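You operate a simulated robot arm through the tools that you are given. There is no shell and no other tool. Be economical: measure what you need, move in short steps, check, and stop when the job is done.

You run a simulated robot arm. Do the job below in one go: nothing can be reset, and whatever is moved stays where it is left.

## Task
Torque the lug screw and run both thumbscrews down tight.
Fine: green driver, turned till it clicks; driver back on its spot beside the rework tub.
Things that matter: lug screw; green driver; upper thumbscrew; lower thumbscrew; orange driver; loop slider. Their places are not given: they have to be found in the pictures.

The check looks at the end state, three seconds after you hand in, the way a careful person would. Anything else that was tipped, shoved, dropped, spilled or broken makes it a failure.

## Robot
A 6-joint arm with a two-finger parallel gripper, fixed in place. Base frame: the origin is at the foot of the arm, x ahead of it, y to its left, z up; the work surface is at about z = 800. Lengths are in mm, angles in rad, forces in N, time in s.
With the tool pointing down near the work surface it reaches from about 240 to 640 mm from the base axis. Its first joint turns from -1.152 to 1.152 rad. Payload 2.7 kg.
The TCP is the grasp point between the finger pads, 23 mm short of the fingertips. In the tool frame z runs along the fingers and y along their closing line. The gripper opens to 94 mm. The fingers are 38 mm wide and 10 mm thick; the gripper's body (54 by 96 mm) begins 39 mm behind the TCP.
Orientation is told as [roll, pitch, yaw] about the base's x, y, z axes, in that order, counted from this pose: with the fingers straight down and closing along the base's y, the tool's x points along the base's -x, its y along +y and its z along -z.

## Interface
- The arm moves only by the tool servo_tool. Its arguments are lists of equal length, an entry for each row: "travel": the shift along the tool's x, y, z in units of 300 mm (1.0 is 300 mm), a list of three; "rot": the turn, a rotation vector about the tool's x, y, z in units of 120 degrees (1.0 is 120 degrees), a list of three; "grip": the opening, from 0 (shut) to 1 (fully open). In form: {"travel": [[dx, dy, dz], ...], "rot": [[rx, ry, rz], ...], "grip": [grip, ...]}. A call has 1 to 10 rows; each row is the pose to reach, as a shift and turn from the pose commanded when the call began, along the tool's axes at that moment. A call with a number of a shift or a turn outside -1 to 1 is refused whole. Each row takes 0.2 s and may step no farther than 50 mm and 0.15 rad from the row before; otherwise, or with a gripper value out of range, the whole call is refused. Where a pose cannot be reached the arm comes as near as it can. A force on the tool above 40 N (or 10 N above the force at the start of the call, whichever is more), or a blocked arm, ends the call early, and 0.2 s more pass. The fingers move at their own pace (about 45 mm/s each) and stop on an object; they squeeze with about 24 N. The grip force told is the motor's: it shows also when the fingers shut on nothing. Time passes only in rows, and 0.2 s behind the last, so rows that repeat a pose let the fingers close. It gives the time, the measured TCP pose, the force on the tool (base axes), the opening and the grip force at its end, in the units of the frame above (readings bear some noise), and new pictures: "views" is both (left out), scene, wrist or none.
- Cameras (640 x 400 px; columns grow to the right, rows downward): "scene" is fixed at [49.2, -413.6, 1422]; the picture's right is [0.94, -0.33, 0.00], its down [-0.13, -0.36, -0.93] and it looks along [0.31, 0.87, -0.38] (base axes); focal length 342 px, centre (320, 200). "wrist" rides on the gripper at [-39, 0, -44] in the tool frame; the picture's right is [0.00, -1.00, 0.00], its down [0.97, 0.00, -0.24] and it looks along [0.24, 0.00, 0.97] (tool axes); focal length 218 px, centre (320, 200).
- locate(camera, pixels): for up to 12 pixels [column, row] of the newest picture of that camera ("zoom" is the newest enlarged one), the place [x, y, z] in the base frame of the surface seen there, good to about 2 mm. The clock stands still meanwhile.
- close_up(camera, box): a new picture of the part [left, top, right, bottom] of that camera's present view, enlarged. The clock stands still meanwhile.
- close_job(): hands the job in; it is judged then, once.

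Go step by step. Measure first, check grasps and placings, and put right what went wrong. The budget is 80 turns and 120 pictures, counting those below and the enlarged ones. Unless the task says otherwise, let go and move clear before handing in, and close with one line.

The tools are called by a JSON object that holds its "method" and its "body". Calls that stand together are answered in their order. servo_tool: Moves the arm, as the interface text tells. Its arguments: {"type":"object","properties":{"travel":{"type":"array","items":{"type":"array","items":{"type":"number"}}},"rot":{"type":"array","items":{"type":"array","items":{"type":"number"}}},"grip":{"type":"array","items":{"type":"number"}},"views":{"type":"string","enum":["both","scene","wrist","none"]}},"required":["travel","rot","grip"]} The other tools are called the same way: locate (camera, pixels) gives the place of the surface under pixels of a picture; close_up (camera, box) takes an enlarged picture of a part of a camera's view; close_job () hands the job in.

At the start:

```text
time: 0.0
eef_pos: [306.7, 293.5, 1166.5]
ee_rot: [0.001, -0.001, -0.001]
ft_force: [0.2, 0.2, -0.7]
gripper_width: 94.1
grip_force: 0.2
```

scene: 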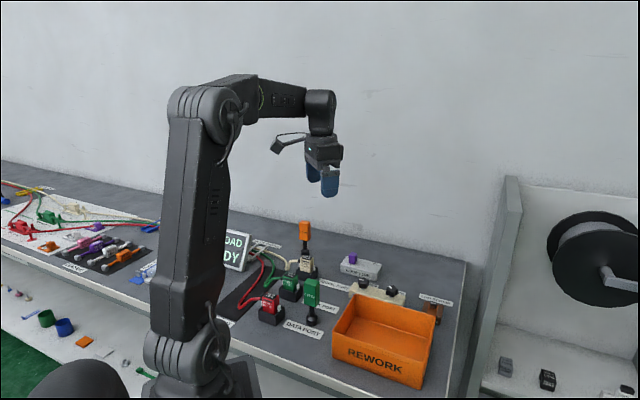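
wrist: 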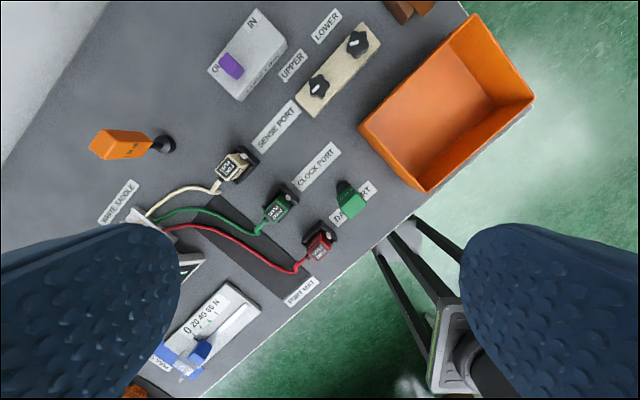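

The wrist view shows a green driver near (350,200), an orange driver near (130,145), two black knobs at (318,87) and (358,43), and a purple slider at (232,66). I'll enlarge both views to find the lug screw and read the labels.

{"method": "close_up", "body": {"camera": "wrist", "box": [200, 0, 440, 150]}}

{"method": "close_up", "body": {"camera": "scene", "box": [220, 210, 460, 360]}}

{"method": "close_up", "body": {"camera": "wrist", "box": [80, 120, 400, 320]}}

{"method": "close_up", "body": {"camera": "scene", "box": [0, 160, 240, 310]}}

```text
2.67 times, centred on (320, 75) of wrist
```

zoom: 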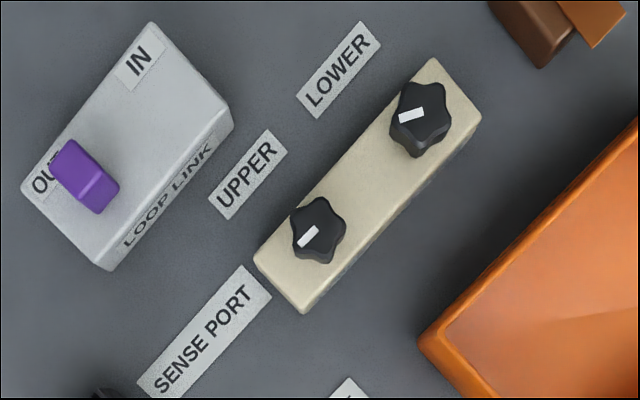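

```text
2.67 times, centred on (340, 285) of scene
```

zoom: 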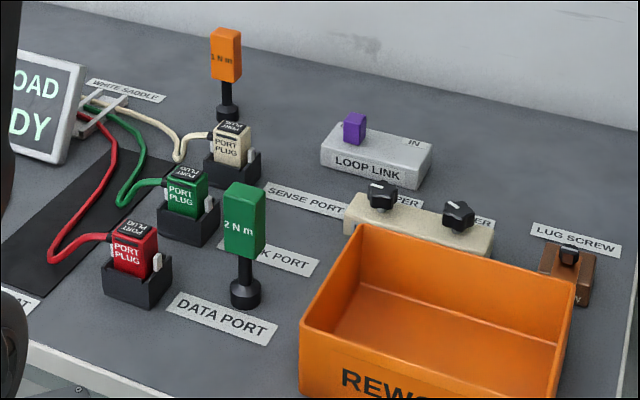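

```text
2.00 times, centred on (240, 220) of wrist
```

zoom: 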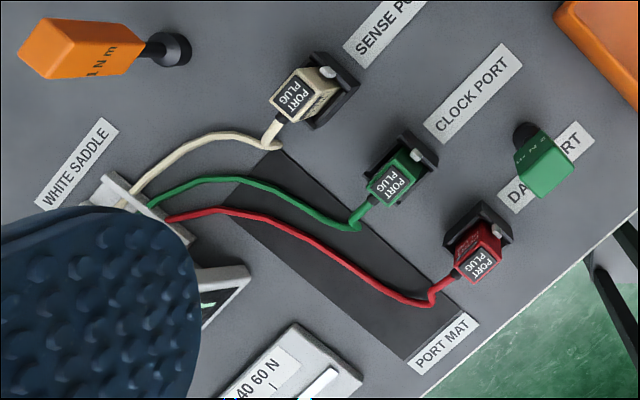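

```text
2.67 times, centred on (120, 235) of scene
```

zoom: 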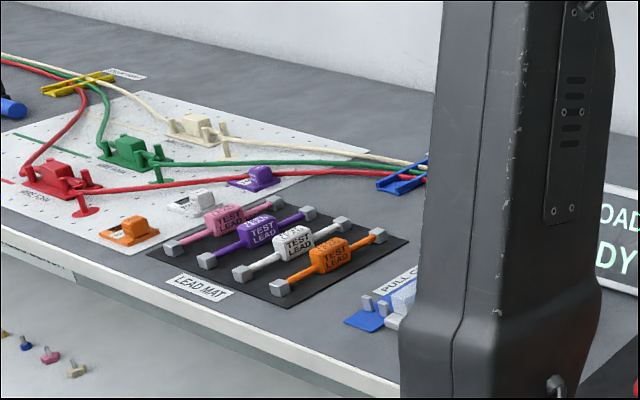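

The lug screw is on the brown block behind the tub (scene about (437,306)), and the green driver (2 N m) stands in front of it. Now I'll measure positions.

{"method": "locate", "body": {"camera": "scene", "pixels": [[311, 282], [311, 290], [312, 311], [312, 322], [305, 232], [363, 281], [392, 289], [433, 303], [437, 312], [335, 335], [430, 320], [380, 300]]}}

{"method": "locate", "body": {"camera": "wrist", "pixels": [[318, 87], [358, 43], [353, 203], [345, 186], [405, 10], [232, 66], [130, 145], [165, 145], [420, 188], [360, 128], [475, 18], [340, 95]]}}

{"method": "close_up", "body": {"camera": "scene", "box": [390, 270, 470, 320]}}

{"method": "close_up", "body": {"camera": "scene", "box": [280, 270, 360, 340]}}

```text
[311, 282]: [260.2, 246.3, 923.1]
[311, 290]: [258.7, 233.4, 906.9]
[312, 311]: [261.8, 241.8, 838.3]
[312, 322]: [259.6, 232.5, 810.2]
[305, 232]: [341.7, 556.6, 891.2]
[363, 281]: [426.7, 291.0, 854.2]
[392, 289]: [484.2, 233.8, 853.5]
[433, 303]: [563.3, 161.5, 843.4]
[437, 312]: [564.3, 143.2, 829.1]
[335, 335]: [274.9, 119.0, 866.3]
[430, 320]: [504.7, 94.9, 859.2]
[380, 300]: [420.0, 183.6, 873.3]
```

```text
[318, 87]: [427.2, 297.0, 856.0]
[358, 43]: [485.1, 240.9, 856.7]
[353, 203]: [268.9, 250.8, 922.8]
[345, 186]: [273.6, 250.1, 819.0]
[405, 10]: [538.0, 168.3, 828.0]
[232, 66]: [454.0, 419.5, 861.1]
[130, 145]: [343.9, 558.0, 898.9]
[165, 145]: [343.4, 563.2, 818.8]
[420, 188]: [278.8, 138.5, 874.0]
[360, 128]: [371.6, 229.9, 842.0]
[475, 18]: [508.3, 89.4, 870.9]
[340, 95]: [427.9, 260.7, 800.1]
```

```text
8.00 times, centred on (430, 295) of scene
```

zoom: 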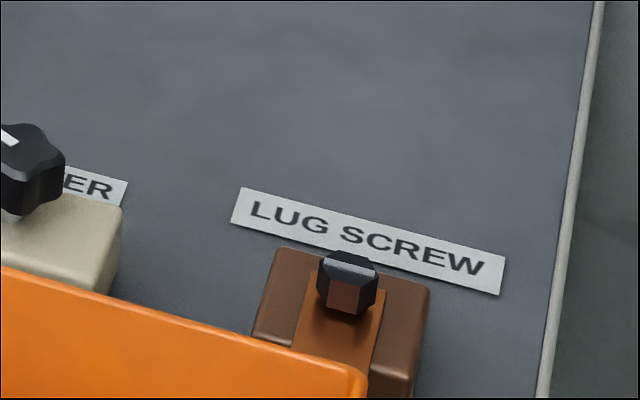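

```text
5.71 times, centred on (320, 305) of scene
```

zoom: 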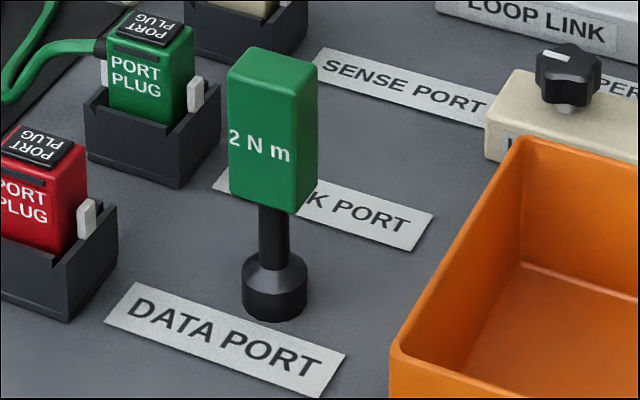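

Everything needed is in reach. I'll move over the upper thumbscrew for a closer look.

{"method": "servo_tool", "body": {"travel": [[-0.08, 0, 0.1], [-0.16, -0.01, 0.2], [-0.24, -0.02, 0.3], [-0.32, -0.03, 0.4], [-0.43, -0.04, 0.5]], "rot": [[0, 0, 0], [0, 0, 0], [0, 0, 0], [0, 0, 0], [0, 0, 0]], "grip": [1, 1, 1, 1, 1]}}

```text
time: 1.2
eef_pos: [435.7, 284.0, 1015.6]
ee_rot: [0.002, 0.001, -0.001]
ft_force: [-0.1, -0.3, 0.1]
gripper_width: 93.8
grip_force: 0.0
```

scene: 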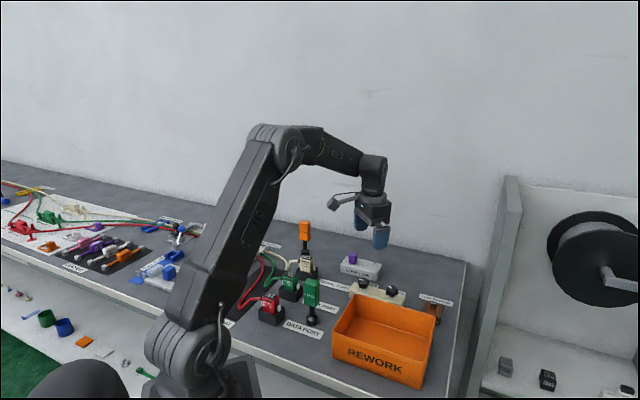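
wrist: 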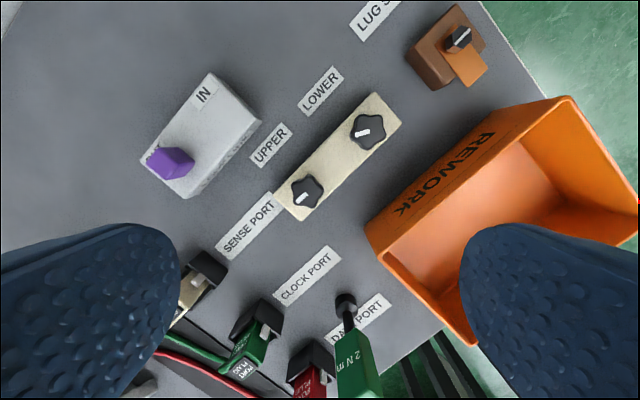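

{"method": "close_up", "body": {"camera": "wrist", "box": [260, 80, 420, 230]}}

{"method": "locate", "body": {"camera": "wrist", "pixels": [[307, 191], [368, 131], [332, 160], [300, 213], [390, 107], [295, 183], [320, 200], [459, 36], [455, 41], [432, 70], [346, 300], [345, 297]]}}

{"method": "close_up", "body": {"camera": "wrist", "box": [400, 0, 500, 100]}}

```text
2.67 times, centred on (340, 155) of wrist
```

zoom: 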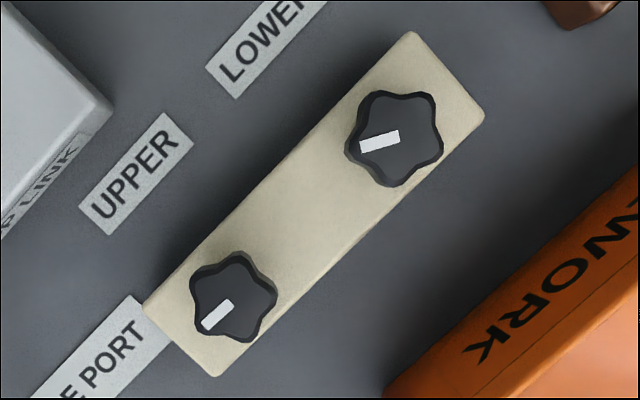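

```text
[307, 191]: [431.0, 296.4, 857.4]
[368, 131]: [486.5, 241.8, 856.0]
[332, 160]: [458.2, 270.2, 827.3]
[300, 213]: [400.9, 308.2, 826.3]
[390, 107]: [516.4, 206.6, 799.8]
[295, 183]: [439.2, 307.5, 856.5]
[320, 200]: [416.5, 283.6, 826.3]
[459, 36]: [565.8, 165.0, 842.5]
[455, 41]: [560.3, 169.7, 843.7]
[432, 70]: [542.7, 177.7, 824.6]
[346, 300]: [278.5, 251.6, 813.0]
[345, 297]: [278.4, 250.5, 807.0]
```

```text
4.00 times, centred on (450, 50) of wrist
```

zoom: 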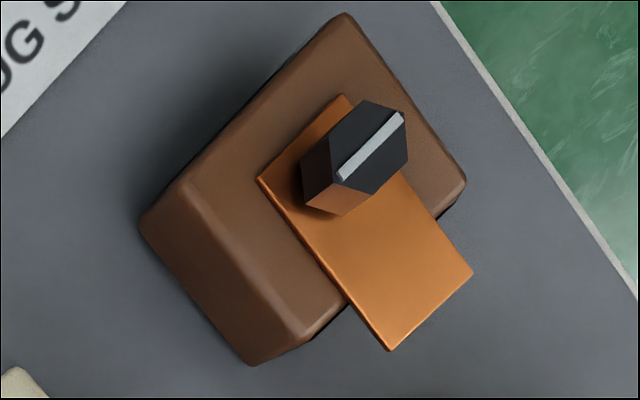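

Upper knob centre is about (429.5,296.5), lower about (486,241.5), tops at z 857 above the block at 826. I'll hover over the upper knob with the tool pre-turned counter-clockwise.

{"method": "servo_tool", "body": {"travel": [[0.0207, 0.042, 0.05], [0.0207, 0.042, 0.1], [0.0207, 0.042, 0.15], [0.0207, 0.042, 0.2], [0.0207, 0.042, 0.25], [0.0207, 0.042, 0.3], [0.0207, 0.042, 0.35], [0.0207, 0.042, 0.385], [0.0207, 0.042, 0.385]], "rot": [[0, 0, -0.07], [0, 0, -0.14], [0, 0, -0.21], [0, 0, -0.28], [0, 0, -0.35], [0, 0, -0.42], [0, 0, -0.49], [0, 0, -0.56], [0, 0, -0.63]], "grip": [0.55, 0.55, 0.55, 0.55, 0.55, 0.55, 0.55, 0.55, 0.55]}}

```text
time: 3.2
eef_pos: [428.0, 294.9, 901.2]
ee_rot: [-0.001, -0.002, 1.321]
ft_force: [-0.3, 0.1, -0.1]
gripper_width: 52.0
grip_force: 0.0
```

scene: 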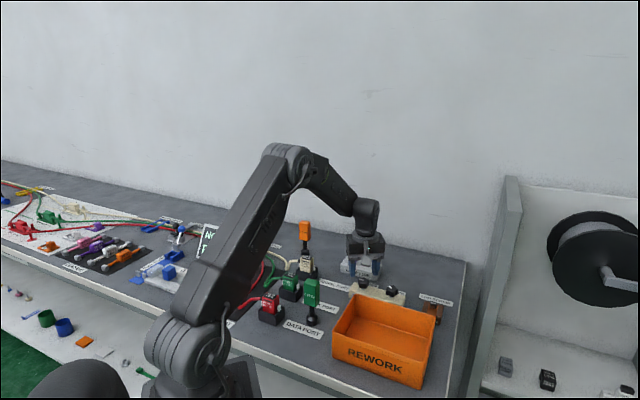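
wrist: 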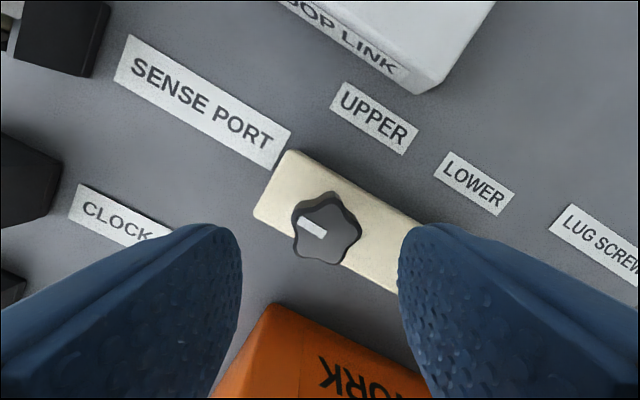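

The tool is over the upper knob at yaw 1.32, with the knob at about (327,228). I'll measure the knob top before descending.

{"method": "locate", "body": {"camera": "wrist", "pixels": [[327, 231], [293, 240], [362, 228], [330, 200], [330, 262], [318, 228], [385, 255]]}}

{"method": "close_up", "body": {"camera": "wrist", "box": [270, 170, 390, 290]}}

```text
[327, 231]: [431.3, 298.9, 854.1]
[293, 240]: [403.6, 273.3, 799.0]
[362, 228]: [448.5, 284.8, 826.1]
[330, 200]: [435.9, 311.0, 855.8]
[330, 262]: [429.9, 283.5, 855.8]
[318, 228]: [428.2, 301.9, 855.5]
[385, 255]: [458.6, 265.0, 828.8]
```

```text
3.33 times, centred on (330, 230) of wrist
```

zoom: 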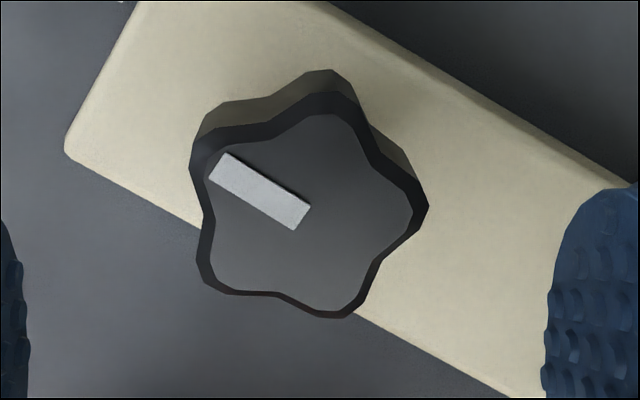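

Knob centre is about (430.5,298). I'll correct, descend to z≈858 and close.

{"method": "servo_tool", "body": {"travel": [[-0.0117, -0.0057, 0.05], [-0.0117, -0.0057, 0.1], [-0.0117, -0.0057, 0.143], [-0.0117, -0.0057, 0.143], [-0.0117, -0.0057, 0.143], [-0.0117, -0.0057, 0.143]], "rot": [[0, 0, 0], [0, 0, 0], [0, 0, 0], [0, 0, 0], [0, 0, 0], [0, 0, 0]], "grip": [0.55, 0.55, 0.55, 0, 0, 0], "views": "wrist"}}

```text
time: 4.6
eef_pos: [431.8, 298.8, 858.4]
ee_rot: [-0.003, -0.001, 1.32]
ft_force: [13.0, -5.6, -4.9]
gripper_width: 30.3
grip_force: 44.8
```

wrist: 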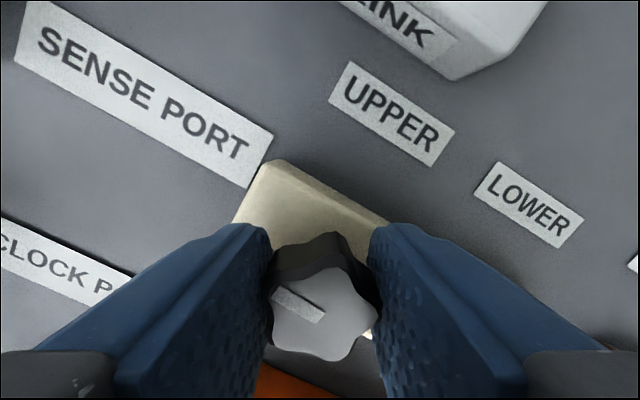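

Gripped (30.3 mm). I'll turn clockwise (+ about tool z) and watch force and marker.

{"method": "servo_tool", "body": {"travel": [[0, -0.004, 0], [0, -0.004, 0], [0, -0.004, 0], [0, -0.004, 0], [0, -0.004, 0], [0, -0.004, 0], [0, -0.004, 0], [0, -0.004, 0], [0, -0.004, 0], [0, -0.004, 0]], "rot": [[0, 0, 0.07], [0, 0, 0.14], [0, 0, 0.21], [0, 0, 0.28], [0, 0, 0.35], [0, 0, 0.42], [0, 0, 0.49], [0, 0, 0.56], [0, 0, 0.63], [0, 0, 0.7]], "grip": [0, 0, 0, 0, 0, 0, 0, 0, 0, 0], "views": "wrist"}}

```text
time: 6.8
eef_pos: [434.0, 296.5, 858.4]
ee_rot: [-0.001, 0.002, -0.151]
ft_force: [12.3, -19.9, -10.2]
gripper_width: 30.6
grip_force: 44.9
```

wrist: 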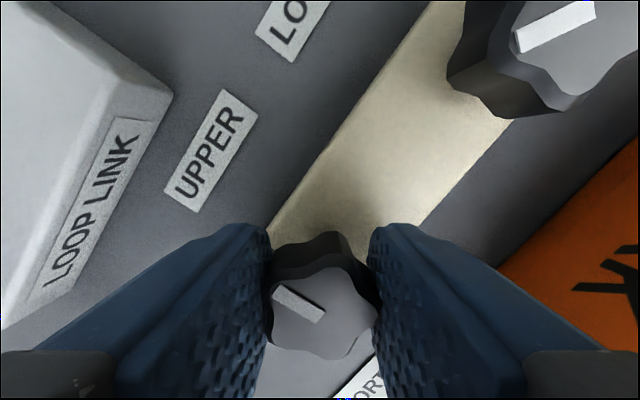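

The knob turned with the gripper (marker fixed relative to the fingers). I'll continue clockwise, following down slightly and relieving the side force.

{"method": "servo_tool", "body": {"travel": [[-0.003, -0.005, 0.003], [-0.003, -0.005, 0.004], [-0.003, -0.005, 0.005], [-0.003, -0.005, 0.005], [-0.003, -0.005, 0.005], [-0.003, -0.005, 0.006], [-0.003, -0.005, 0.006], [-0.003, -0.005, 0.007], [-0.003, -0.005, 0.007], [-0.003, -0.005, 0.008]], "rot": [[0, 0, 0.07], [0, 0, 0.14], [0, 0, 0.21], [0, 0, 0.28], [0, 0, 0.35], [0, 0, 0.42], [0, 0, 0.49], [0, 0, 0.56], [0, 0, 0.63], [0, 0, 0.7]], "grip": [0, 0, 0, 0, 0, 0, 0, 0, 0, 0], "views": "wrist"}}

```text
time: 7.9
eef_pos: [433.1, 295.5, 856.7]
ee_rot: [-0.007, 0.002, -0.779]
ft_force: [-5.5, -5.4, 6.9]
gripper_width: 30.4
grip_force: 45.0
stopped in row 5: the force on the tool passed its limit (the readings are from after the stop); the commanded pose is now the measured one
```

wrist: 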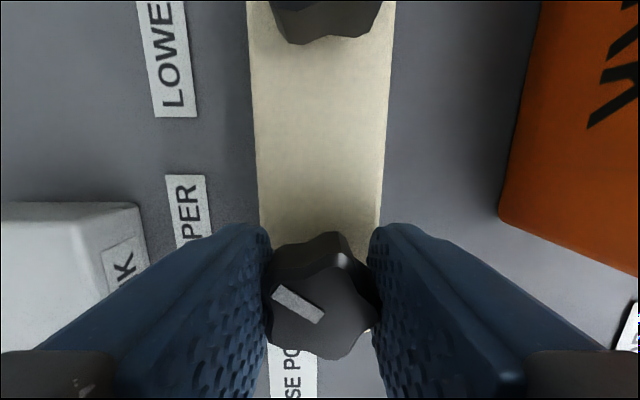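

The call stopped on force at yaw −0.78, and side force is now small. I'll try turning further to see whether that is the end stop.

{"method": "servo_tool", "body": {"travel": [[0, 0, 0], [0, 0, 0], [0, 0, 0], [0, 0, 0]], "rot": [[0, 0, 0.03], [0, 0, 0.06], [0, 0, 0.09], [0, 0, 0.12]], "grip": [0, 0, 0, 0], "views": "wrist"}}

```text
time: 8.9
eef_pos: [433.4, 295.7, 856.9]
ee_rot: [-0.009, -0.001, -1.034]
ft_force: [-15.7, -11.0, 17.7]
gripper_width: 30.1
grip_force: 45.3
```

wrist: 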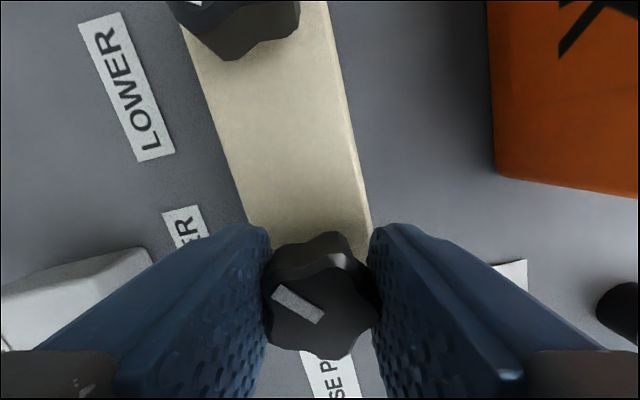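

It is still turning. Relieving forces (up 1 mm, side 1 mm) and continuing.

{"method": "servo_tool", "body": {"travel": [[0, -0.004, -0.004], [0, -0.004, -0.004], [0, -0.004, -0.004], [0, -0.004, -0.004], [0, -0.004, -0.004], [0, -0.004, -0.004], [0, -0.004, -0.004], [0, -0.004, -0.004]], "rot": [[0, 0, 0.05], [0, 0, 0.1], [0, 0, 0.15], [0, 0, 0.2], [0, 0, 0.25], [0, 0, 0.3], [0, 0, 0.35], [0, 0, 0.4]], "grip": [0, 0, 0, 0, 0, 0, 0, 0], "views": "wrist"}}

```text
time: 10.7
eef_pos: [431.0, 294.7, 858.2]
ee_rot: [-0.007, -0.01, -1.867]
ft_force: [-16.3, -1.9, -3.1]
gripper_width: 31.0
grip_force: 44.6
```

wrist: 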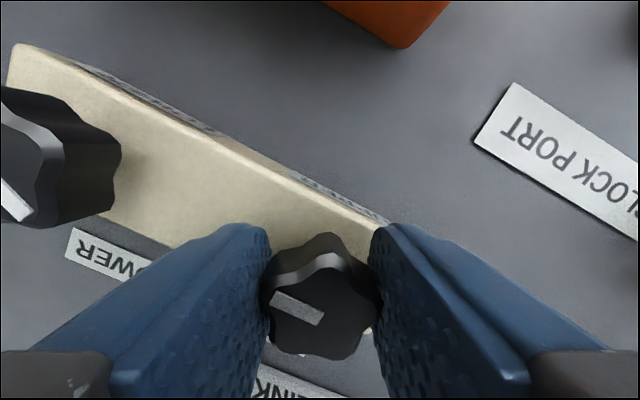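

Still turning freely (3.2 rad so far). Continuing toward the wrist limit.

{"method": "servo_tool", "body": {"travel": [[0.001, -0.003, 0], [0.001, -0.003, 0], [0.001, -0.003, 0], [0.001, -0.003, 0], [0.001, -0.003, 0], [0.001, -0.003, 0], [0.001, -0.003, 0.002], [0.001, -0.003, 0.002], [0.001, -0.003, 0.002]], "rot": [[0, 0, 0.05], [0, 0, 0.1], [0, 0, 0.15], [0, 0, 0.2], [0, 0, 0.25], [0, 0, 0.3], [0, 0, 0.35], [0, 0, 0.4], [0, 0, 0.45]], "grip": [0, 0, 0, 0, 0, 0, 0, 0, 0], "views": "wrist"}}

```text
time: 11.9
eef_pos: [431.1, 295.6, 858.9]
ee_rot: [-0.024, -0.001, -2.347]
ft_force: [-6.2, 4.2, 1.1]
gripper_width: 30.6
grip_force: 45.6
out of reach, approached as far as the arm can: row 5
stopped in row 5: the force on the tool passed its limit (the readings are from after the stop); the commanded pose is now the measured one
```

wrist: 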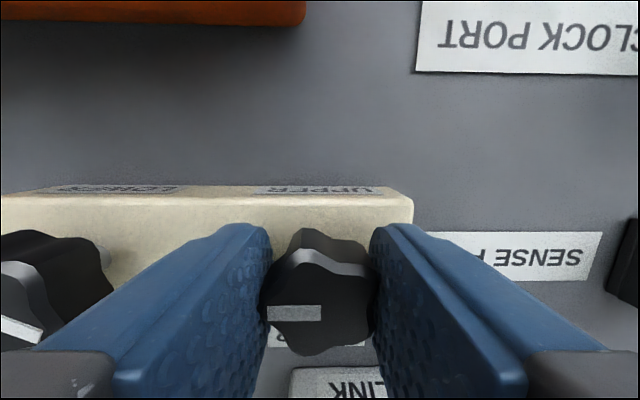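

The wrist limit is near yaw −2.35, and the knob's marker has now slipped relative to the fingers. I'll release, rise and measure the knob height.

{"method": "servo_tool", "body": {"travel": [[0, 0, 0], [0, 0, 0], [0, 0, -0.05], [0, 0, -0.15], [0, 0, -0.3]], "rot": [[0, 0, 0], [0, 0, 0], [0, 0, 0], [0, 0, 0], [0, 0, 0]], "grip": [0.5, 0.5, 0.5, 0.5, 0.5]}}

{"method": "close_up", "body": {"camera": "wrist", "box": [200, 150, 440, 300]}}

{"method": "close_up", "body": {"camera": "scene", "box": [340, 260, 460, 335]}}

```text
time: 13.1
eef_pos: [434.9, 293.5, 949.9]
ee_rot: [-0.023, -0.002, -2.347]
ft_force: [-0.7, -0.6, 0.1]
gripper_width: 47.1
grip_force: 0.0
```

scene: 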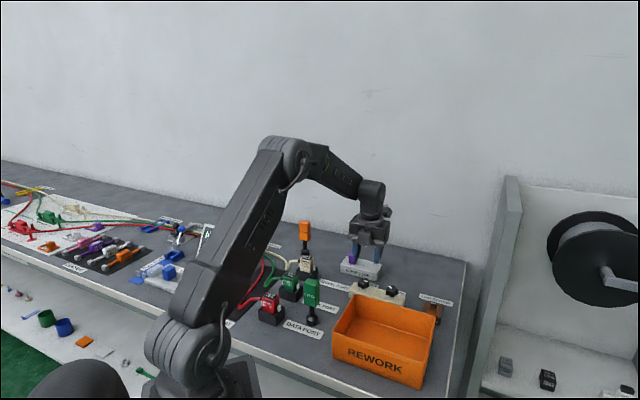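
wrist: 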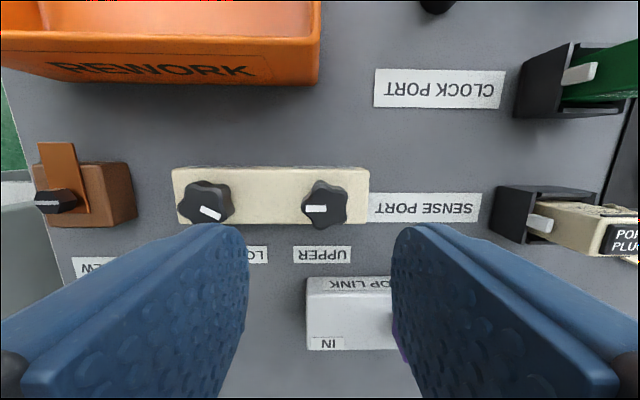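

```text
2.67 times, centred on (320, 225) of wrist
```

zoom: 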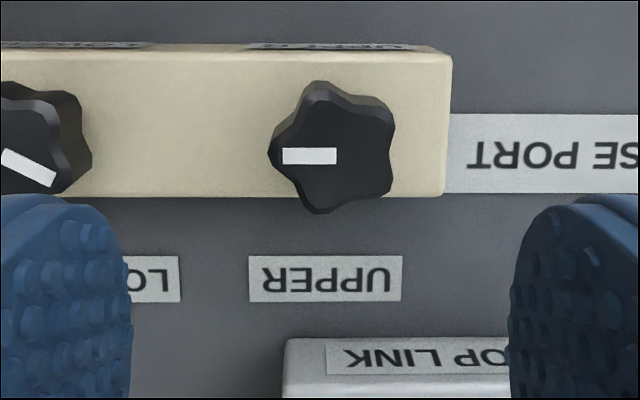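

```text
5.33 times, centred on (400, 298) of scene
```

zoom: 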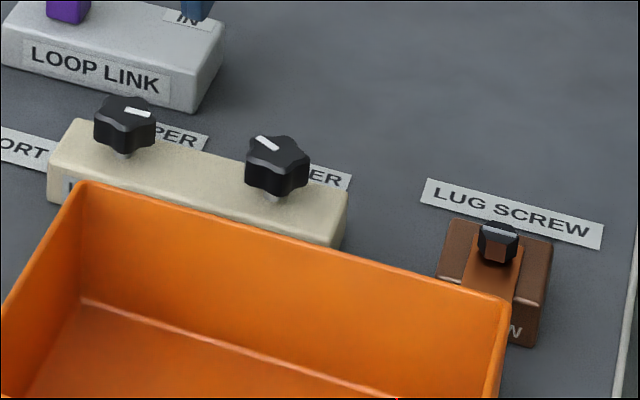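

The stem still shows below the upper knob. I'll measure the knob heights.

{"method": "locate", "body": {"camera": "wrist", "pixels": [[328, 212], [335, 200], [320, 190], [328, 205], [205, 205], [212, 200]]}}

{"method": "locate", "body": {"camera": "scene", "pixels": [[363, 282], [365, 280], [363, 289], [391, 288], [393, 290], [392, 297]]}}

```text
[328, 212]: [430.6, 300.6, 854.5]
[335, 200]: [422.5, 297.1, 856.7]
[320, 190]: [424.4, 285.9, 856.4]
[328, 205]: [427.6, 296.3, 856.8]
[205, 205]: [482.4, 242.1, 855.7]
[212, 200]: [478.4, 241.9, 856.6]
```

```text
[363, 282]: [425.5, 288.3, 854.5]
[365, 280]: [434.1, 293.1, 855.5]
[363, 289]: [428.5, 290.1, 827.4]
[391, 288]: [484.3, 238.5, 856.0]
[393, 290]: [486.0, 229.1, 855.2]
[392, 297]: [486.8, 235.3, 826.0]
```

Heights are essentially unchanged, so the thread may be very fine. I'll straighten the small tilt, turn back counter-clockwise, and re-grip to test whether it still turns.

{"method": "servo_tool", "body": {"travel": [[0, 0, 0]], "rot": [[-0.011, 0, 0]], "grip": [0.5], "views": "none"}}

{"method": "servo_tool", "body": {"travel": [[0, 0, 0.01], [0, 0, 0.03], [0, 0, 0.05], [0, 0, 0.07], [0, 0, 0.09], [0, 0, 0.11], [0, 0, 0.13], [0, 0, 0.15], [0, 0, 0.17], [0, 0, 0.17]], "rot": [[0, 0, -0.07], [0, 0, -0.14], [0, 0, -0.21], [0, 0, -0.28], [0, 0, -0.35], [0, 0, -0.42], [0, 0, -0.49], [0, 0, -0.56], [0, 0, -0.63], [0, 0, -0.7]], "grip": [0.5, 0.5, 0.5, 0.5, 0.5, 0.5, 0.5, 0.5, 0.5, 0.5], "views": "none"}}

{"method": "servo_tool", "body": {"travel": [[0, 0, 0], [0, 0, 0], [0, 0, 0], [0, 0, 0], [0, 0, 0], [0, 0, 0], [0, 0, 0], [0, 0, 0], [0, 0, 0], [0, 0, 0]], "rot": [[0, 0, -0.07], [0, 0, -0.14], [0, 0, -0.21], [0, 0, -0.28], [0, 0, -0.35], [0, 0, -0.42], [0, 0, -0.49], [0, 0, -0.56], [0, 0, -0.63], [0, 0, -0.7]], "grip": [0.5, 0.5, 0.5, 0.5, 0.5, 0.5, 0.5, 0.5, 0.5, 0.5], "views": "wrist"}}

```text
time: 13.5
eef_pos: [437.3, 291.2, 949.3]
ee_rot: [-0.009, -0.001, -2.339]
ft_force: [-0.4, 0.6, 0.5]
gripper_width: 47.0
grip_force: 0.1
out of reach, approached as far as the arm can: row 1
```

```text
time: 15.7
eef_pos: [436.0, 291.0, 897.5]
ee_rot: [-0.002, 0.003, -0.877]
ft_force: [0.0, 0.1, 0.3]
gripper_width: 47.0
grip_force: 0.0
```

```text
time: 17.9
eef_pos: [436.0, 290.8, 897.6]
ee_rot: [0.002, 0.002, 0.588]
ft_force: [0.4, 0.0, 0.3]
gripper_width: 47.1
grip_force: 0.0
```

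wrist: 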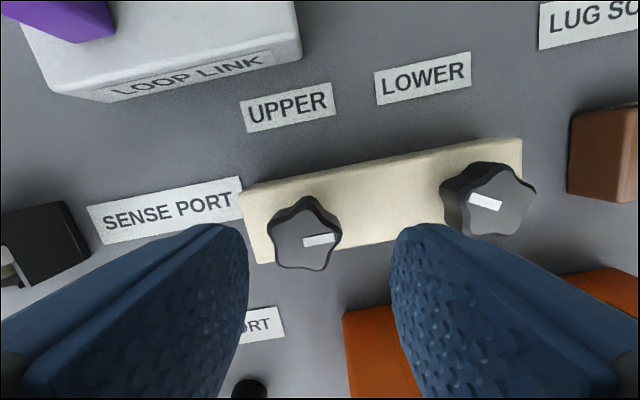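

The knob now sits left of centre at about (304,238). Measuring to centre the grasp.

{"method": "locate", "body": {"camera": "wrist", "pixels": [[304, 238], [303, 203], [336, 231], [323, 265], [278, 262], [272, 228]]}}

```text
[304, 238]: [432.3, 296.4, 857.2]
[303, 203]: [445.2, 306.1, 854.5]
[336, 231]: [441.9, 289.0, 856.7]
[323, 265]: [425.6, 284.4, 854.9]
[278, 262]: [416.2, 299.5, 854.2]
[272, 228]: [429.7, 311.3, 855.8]
```

Centre is about (432,297). I'll shift, descend and grip.

{"method": "servo_tool", "body": {"travel": [[-0.001, 0.0254, 0.0], [-0.001, 0.0254, 0.07], [-0.001, 0.0254, 0.137], [-0.001, 0.0254, 0.137], [-0.001, 0.0254, 0.137], [-0.001, 0.0254, 0.137]], "rot": [[0, 0, 0], [0, 0, 0], [0, 0, 0], [0, 0, 0], [0, 0, 0], [0, 0, 0]], "grip": [0.5, 0.5, 0.5, 0, 0, 0], "views": "wrist"}}

{"method": "servo_tool", "body": {"travel": [[0, 0, 0], [0, 0, 0], [0, 0, 0], [0, 0, 0], [0, 0, 0], [0, 0, 0], [0, 0, 0]], "rot": [[0, 0, 0.05], [0, 0, 0.1], [0, 0, 0.15], [0, 0, 0.2], [0, 0, 0.25], [0, 0, 0.3], [0, 0, 0.35]], "grip": [0, 0, 0, 0, 0, 0, 0], "views": "wrist"}}

```text
time: 19.3
eef_pos: [431.5, 297.2, 855.1]
ee_rot: [0.0, 0.003, 0.586]
ft_force: [2.1, -3.9, -1.4]
gripper_width: 31.9
grip_force: 44.9
```

wrist: 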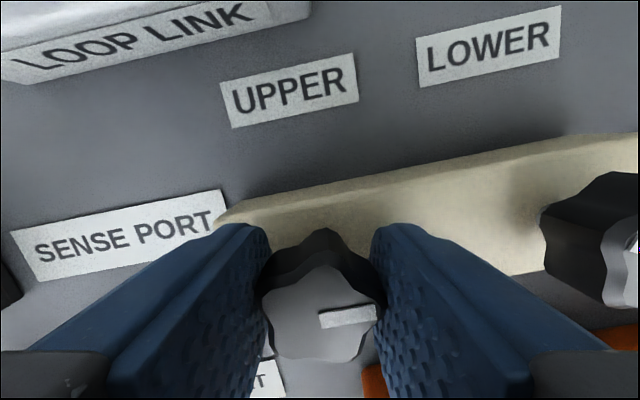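

```text
time: 20.9
eef_pos: [430.6, 296.0, 855.8]
ee_rot: [-0.005, 0.003, -0.151]
ft_force: [3.7, -23.8, 1.7]
gripper_width: 31.8
grip_force: 45.0
```

wrist: 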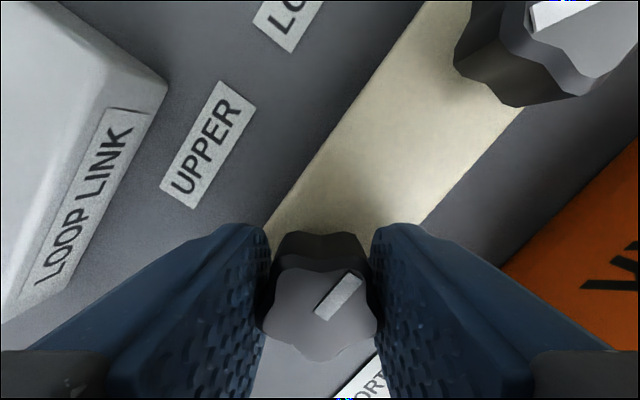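

The knob stayed put in absolute angle while the fingers slid around it, so the upper thumbscrew is at its stop. I'll release, rise and move over the lower one, pre-turned counter-clockwise.

{"method": "servo_tool", "body": {"travel": [[0, 0, 0], [0, 0, 0], [0, 0, -0.07], [0, 0, -0.16], [-0.104, -0.076, -0.16], [-0.208, -0.152, -0.16]], "rot": [[0, 0, 0], [0, 0, 0], [0, 0, 0], [0, 0, 0], [0, 0, 0], [0, 0, 0]], "grip": [0.55, 0.55, 0.55, 0.55, 0.55, 0.55], "views": "none"}}

{"method": "servo_tool", "body": {"travel": [[0, 0, 0], [0, 0, 0], [0, 0, 0], [0, 0, 0], [0, 0, 0], [0, 0, 0], [0, 0, 0], [0, 0, 0], [0, 0, 0], [0, 0, 0]], "rot": [[0, 0, -0.07], [0, 0, -0.14], [0, 0, -0.21], [0, 0, -0.28], [0, 0, -0.35], [0, 0, -0.42], [0, 0, -0.49], [0, 0, -0.56], [0, 0, -0.63], [0, 0, -0.7]], "grip": [0.55, 0.55, 0.55, 0.55, 0.55, 0.55, 0.55, 0.55, 0.55, 0.55], "views": "none"}}

{"method": "servo_tool", "body": {"travel": [[0, 0, 0], [0, 0, 0], [0, 0, 0], [0, 0, 0], [0, 0, 0]], "rot": [[0, 0, -0.07], [0, 0, -0.14], [0, 0, -0.21], [0, 0, -0.28], [0, 0, -0.35]], "grip": [0.55, 0.55, 0.55, 0.55, 0.55]}}

```text
time: 22.3
eef_pos: [483.6, 243.0, 905.0]
ee_rot: [0.0, 0.001, -0.148]
ft_force: [0.1, 0.6, 0.1]
gripper_width: 51.6
grip_force: 0.0
```

```text
time: 24.5
eef_pos: [486.6, 243.9, 905.2]
ee_rot: [0.002, 0.002, 1.322]
ft_force: [1.2, 0.2, -0.2]
gripper_width: 51.6
grip_force: 0.1
```

```text
time: 25.7
eef_pos: [485.6, 244.5, 904.2]
ee_rot: [0.003, 0.0, 2.055]
ft_force: [0.0, 0.2, -0.2]
gripper_width: 51.4
grip_force: 0.1
```

scene: 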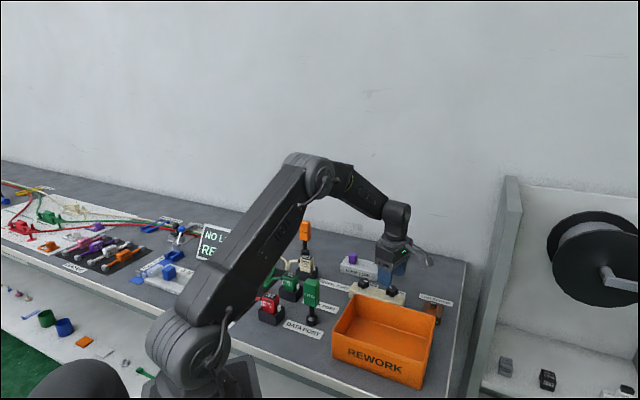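
wrist: 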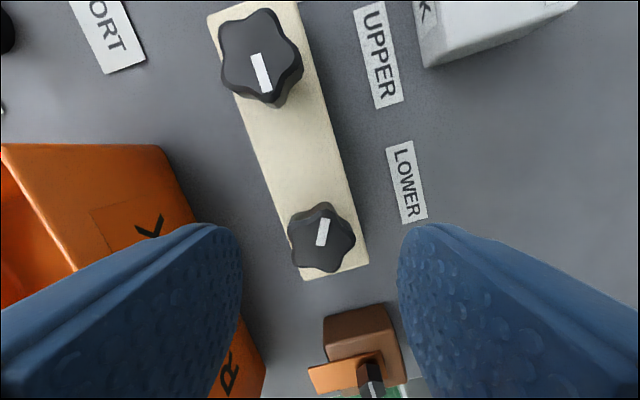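

The lower knob is at about (322,237). Measuring its lobes.

{"method": "close_up", "body": {"camera": "wrist", "box": [260, 180, 380, 300]}}

{"method": "locate", "body": {"camera": "wrist", "pixels": [[324, 208], [350, 238], [331, 267], [299, 259], [295, 223], [322, 238]]}}

```text
3.33 times, centred on (320, 240) of wrist
```

zoom: 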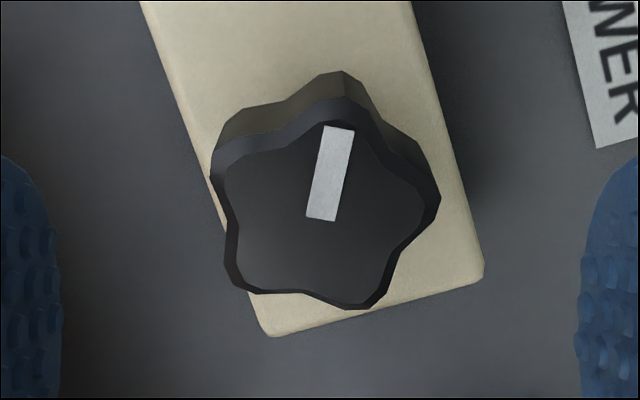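

```text
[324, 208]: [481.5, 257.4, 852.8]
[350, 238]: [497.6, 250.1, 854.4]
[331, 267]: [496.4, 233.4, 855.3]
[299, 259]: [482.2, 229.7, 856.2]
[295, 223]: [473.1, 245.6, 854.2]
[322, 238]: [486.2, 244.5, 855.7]
```

Lower knob centre is about (486,243). Descend, grip, and turn clockwise.

{"method": "servo_tool", "body": {"travel": [[0.005, 0, 0.08], [0.005, 0, 0.157], [0.005, 0, 0.157], [0.005, 0, 0.157], [0.005, 0, 0.157]], "rot": [[0, 0, 0], [0, 0, 0], [0, 0, 0], [0, 0, 0], [0, 0, 0]], "grip": [0.55, 0.55, 0, 0, 0], "views": "wrist"}}

{"method": "servo_tool", "body": {"travel": [[0, 0, 0], [0, 0, 0], [0, 0, 0], [0, 0, 0], [0, 0, 0], [0, 0, 0], [0, 0, 0], [0, 0, 0], [0, 0, 0], [0, 0, 0]], "rot": [[0, 0, 0.06], [0, 0, 0.12], [0, 0, 0.18], [0, 0, 0.24], [0, 0, 0.3], [0, 0, 0.36], [0, 0, 0.42], [0, 0, 0.48], [0, 0, 0.54], [0, 0, 0.6]], "grip": [0, 0, 0, 0, 0, 0, 0, 0, 0, 0], "views": "wrist"}}

```text
time: 26.9
eef_pos: [486.7, 242.1, 855.9]
ee_rot: [-0.002, 0.0, 2.051]
ft_force: [15.8, 7.4, -6.5]
gripper_width: 31.3
grip_force: 45.1
```

wrist: 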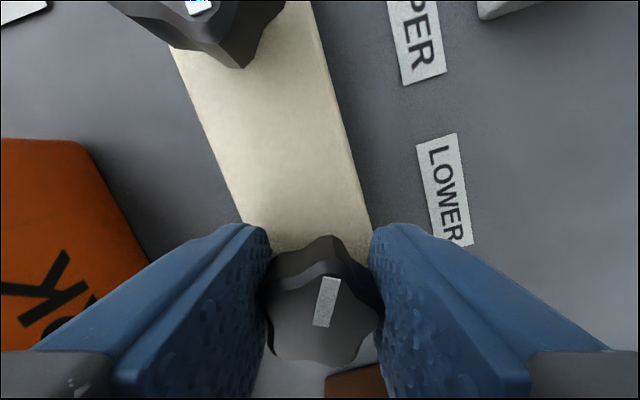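

```text
time: 29.0
eef_pos: [488.8, 240.4, 856.9]
ee_rot: [-0.005, -0.003, 0.87]
ft_force: [8.0, 0.6, -5.9]
gripper_width: 30.4
grip_force: 45.3
stopped in row 10: the force on the tool passed its limit (the readings are from after the stop); the commanded pose is now the measured one
```

wrist: 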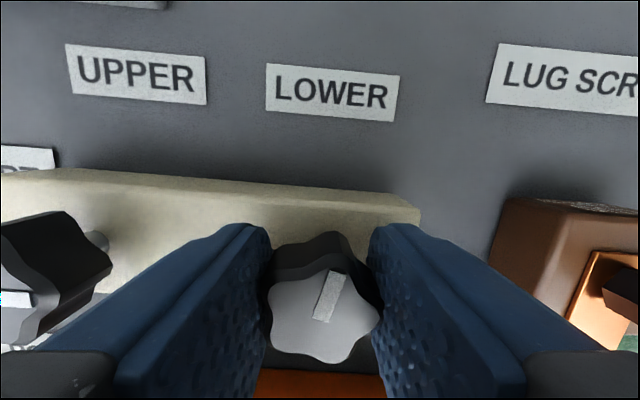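

The lower knob is turning with the fingers, with only a small settling slip. Side force has built up, so I'll keep turning from the settled pose.

{"method": "servo_tool", "body": {"travel": [[0, 0, 0], [0, 0, 0], [0, 0, 0], [0, 0, 0], [0, 0, 0], [0, 0, 0], [0, 0, 0], [0, 0, 0], [0, 0, 0], [0, 0, 0]], "rot": [[0, 0, 0.06], [0, 0, 0.12], [0, 0, 0.18], [0, 0, 0.24], [0, 0, 0.3], [0, 0, 0.36], [0, 0, 0.42], [0, 0, 0.48], [0, 0, 0.54], [0, 0, 0.6]], "grip": [0, 0, 0, 0, 0, 0, 0, 0, 0, 0], "views": "wrist"}}

```text
time: 31.2
eef_pos: [489.1, 239.4, 856.8]
ee_rot: [-0.002, -0.003, -0.391]
ft_force: [16.9, -15.3, -10.4]
gripper_width: 30.0
grip_force: 44.9
```

wrist: 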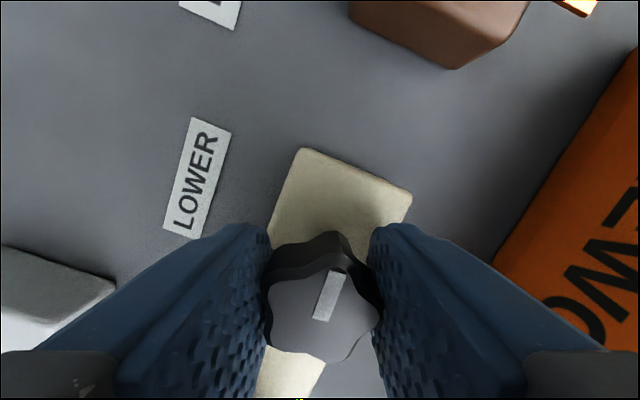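

Still turning, about 2.4 rad so far. Relieving side load slightly and continuing.

{"method": "servo_tool", "body": {"travel": [[-0.004, -0.002, 0.002], [-0.004, -0.002, 0.003], [-0.004, -0.002, 0.003], [-0.004, -0.002, 0.003], [-0.004, -0.002, 0.003], [-0.004, -0.002, 0.003], [-0.004, -0.002, 0.003], [-0.004, -0.002, 0.003], [-0.004, -0.002, 0.003], [-0.004, -0.002, 0.003]], "rot": [[0, 0, 0.06], [0, 0, 0.12], [0, 0, 0.18], [0, 0, 0.24], [0, 0, 0.3], [0, 0, 0.36], [0, 0, 0.42], [0, 0, 0.48], [0, 0, 0.54], [0, 0, 0.6]], "grip": [0, 0, 0, 0, 0, 0, 0, 0, 0, 0], "views": "wrist"}}

```text
time: 33.4
eef_pos: [487.5, 240.9, 855.0]
ee_rot: [0.002, 0.0, -1.647]
ft_force: [-16.1, -4.3, 1.4]
gripper_width: 31.0
grip_force: 44.8
```

wrist: 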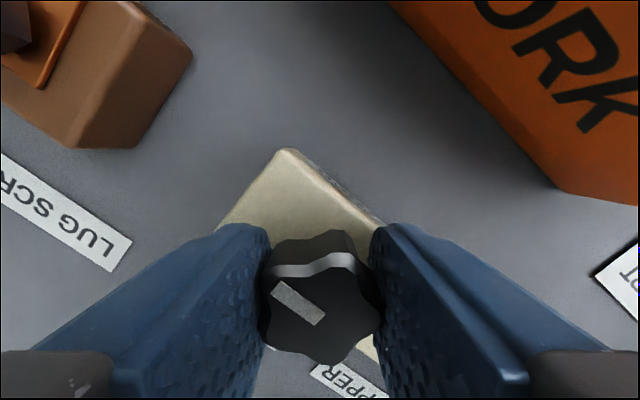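

The marker has moved about 75° relative to the fingers, equal to the tool's turn, so the lower knob seems to have reached its stop. I'll turn a bit more to verify.

{"method": "servo_tool", "body": {"travel": [[0.0, 0.003, 0], [0, 0.003, 0], [0, 0.003, 0], [0, 0.003, 0], [0, 0.003, 0], [0, 0.003, 0]], "rot": [[0, 0, 0.05], [0, 0, 0.1], [0, 0, 0.15], [0, 0, 0.2], [0, 0, 0.25], [0, 0, 0.3]], "grip": [0, 0, 0, 0, 0, 0], "views": "wrist"}}

```text
time: 34.8
eef_pos: [489.6, 242.0, 855.7]
ee_rot: [0.003, -0.001, -2.276]
ft_force: [-21.6, 7.7, -5.7]
gripper_width: 30.8
grip_force: 44.9
```

wrist: 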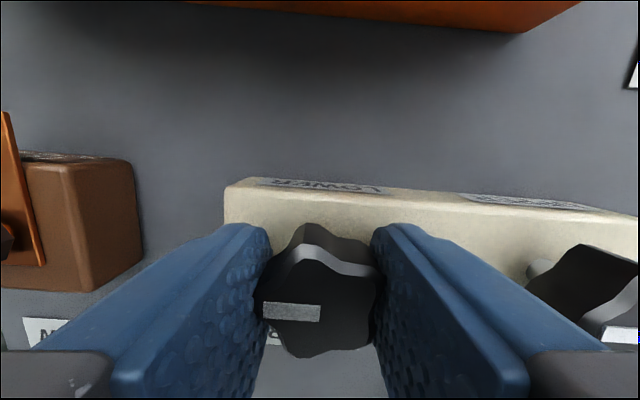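

Again it only slipped, and its marker now points the same way the upper one's did, so both are at their stops. Release and rise.

{"method": "servo_tool", "body": {"travel": [[0, 0, 0], [0, 0, 0], [0, 0, -0.1], [0, 0, -0.25], [0, 0, -0.4]], "rot": [[0, 0, 0], [0, 0, 0], [0, 0, 0], [0, 0, 0], [0, 0, 0]], "grip": [0.55, 0.55, 0.55, 0.55, 0.55]}}

{"method": "close_up", "body": {"camera": "wrist", "box": [220, 130, 420, 255]}}

{"method": "close_up", "body": {"camera": "scene", "box": [280, 260, 460, 350]}}

```text
time: 36.0
eef_pos: [491.7, 237.4, 979.4]
ee_rot: [0.005, 0.001, -2.272]
ft_force: [-0.7, 0.7, 0.1]
gripper_width: 51.4
grip_force: 0.0
```

scene: 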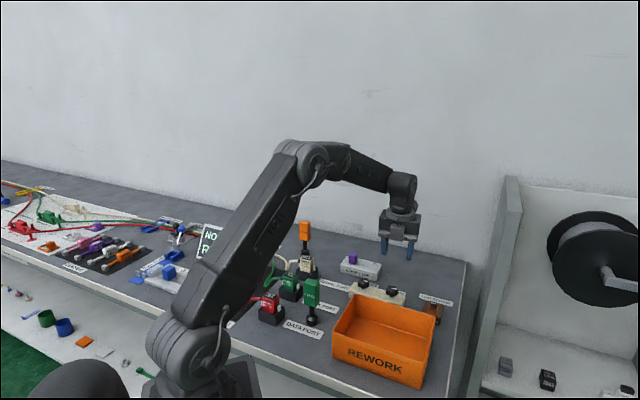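
wrist: 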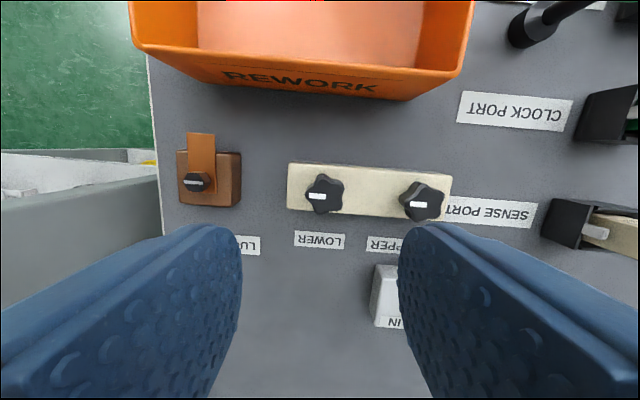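

```text
3.20 times, centred on (320, 192) of wrist
```

zoom: 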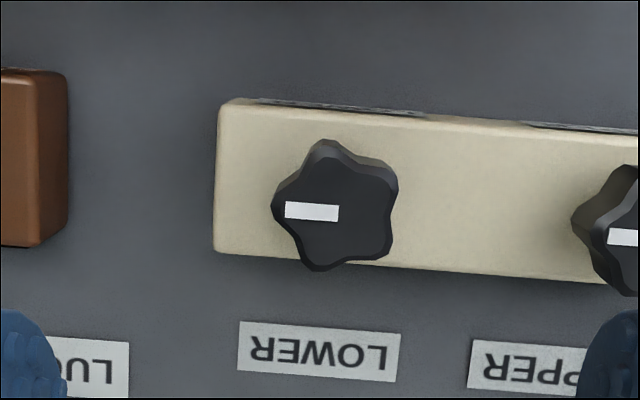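

```text
3.56 times, centred on (370, 305) of scene
```

zoom: 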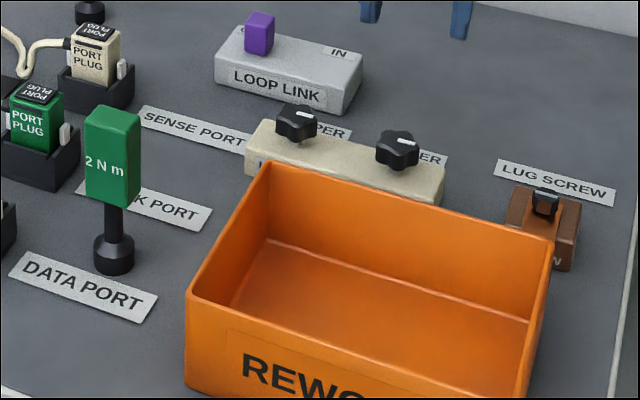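

Both thumbscrew markers are parallel, so that part is done. Now I'll rotate back counter-clockwise while moving high over to the green driver.

{"method": "servo_tool", "body": {"travel": [[0, 0, -0.05], [0, 0, -0.1], [0, 0, -0.15], [0, 0, -0.2], [0, 0, -0.2], [0, 0, -0.2], [0, 0, -0.2], [0, 0, -0.2], [0, 0, -0.2], [0, 0, -0.2]], "rot": [[0, 0, -0.07], [0, 0, -0.14], [0, 0, -0.21], [0, 0, -0.28], [0, 0, -0.35], [0, 0, -0.42], [0, 0, -0.49], [0, 0, -0.56], [0, 0, -0.63], [0, 0, -0.7]], "grip": [0.6, 0.6, 0.6, 0.6, 0.6, 0.6, 0.6, 0.6, 0.6, 0.6], "views": "none"}}

{"method": "servo_tool", "body": {"travel": [[0.0543, -0.0536, 0], [0.1086, -0.1072, 0], [0.1629, -0.1608, 0], [0.2172, -0.2144, 0], [0.2715, -0.268, 0], [0.3258, -0.3216, 0], [0.3801, -0.3752, 0], [0.4344, -0.4288, 0], [0.4887, -0.4824, 0], [0.543, -0.536, 0]], "rot": [[0, 0, -0.07], [0, 0, -0.14], [0, 0, -0.21], [0, 0, -0.28], [0, 0, -0.35], [0, 0, -0.42], [0, 0, -0.49], [0, 0, -0.56], [0, 0, -0.63], [0, 0, -0.7]], "grip": [0.6, 0.6, 0.6, 0.6, 0.6, 0.6, 0.6, 0.6, 0.6, 0.6]}}

```text
time: 38.2
eef_pos: [490.1, 240.3, 1037.2]
ee_rot: [0.0, -0.003, -0.804]
ft_force: [0.3, -1.5, 1.1]
gripper_width: 56.3
grip_force: 0.1
```

```text
time: 40.4
eef_pos: [256.6, 249.7, 1037.4]
ee_rot: [-0.004, -0.004, 0.664]
ft_force: [0.6, -0.4, -0.8]
gripper_width: 56.3
grip_force: 0.1
```

scene: 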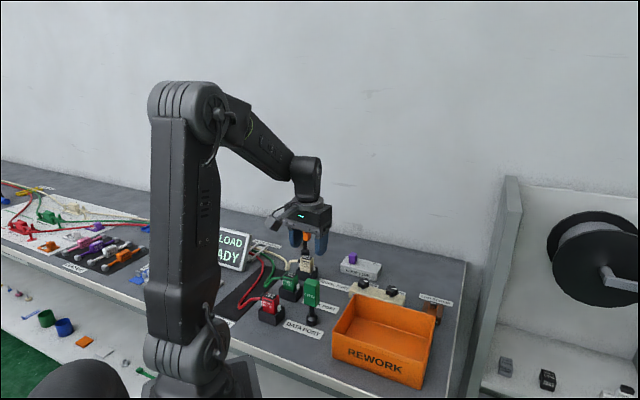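
wrist: 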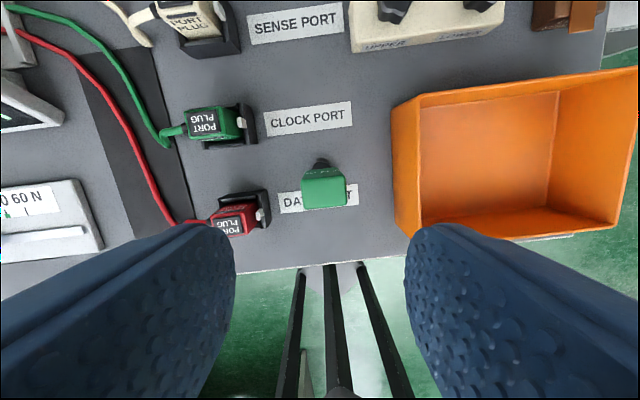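

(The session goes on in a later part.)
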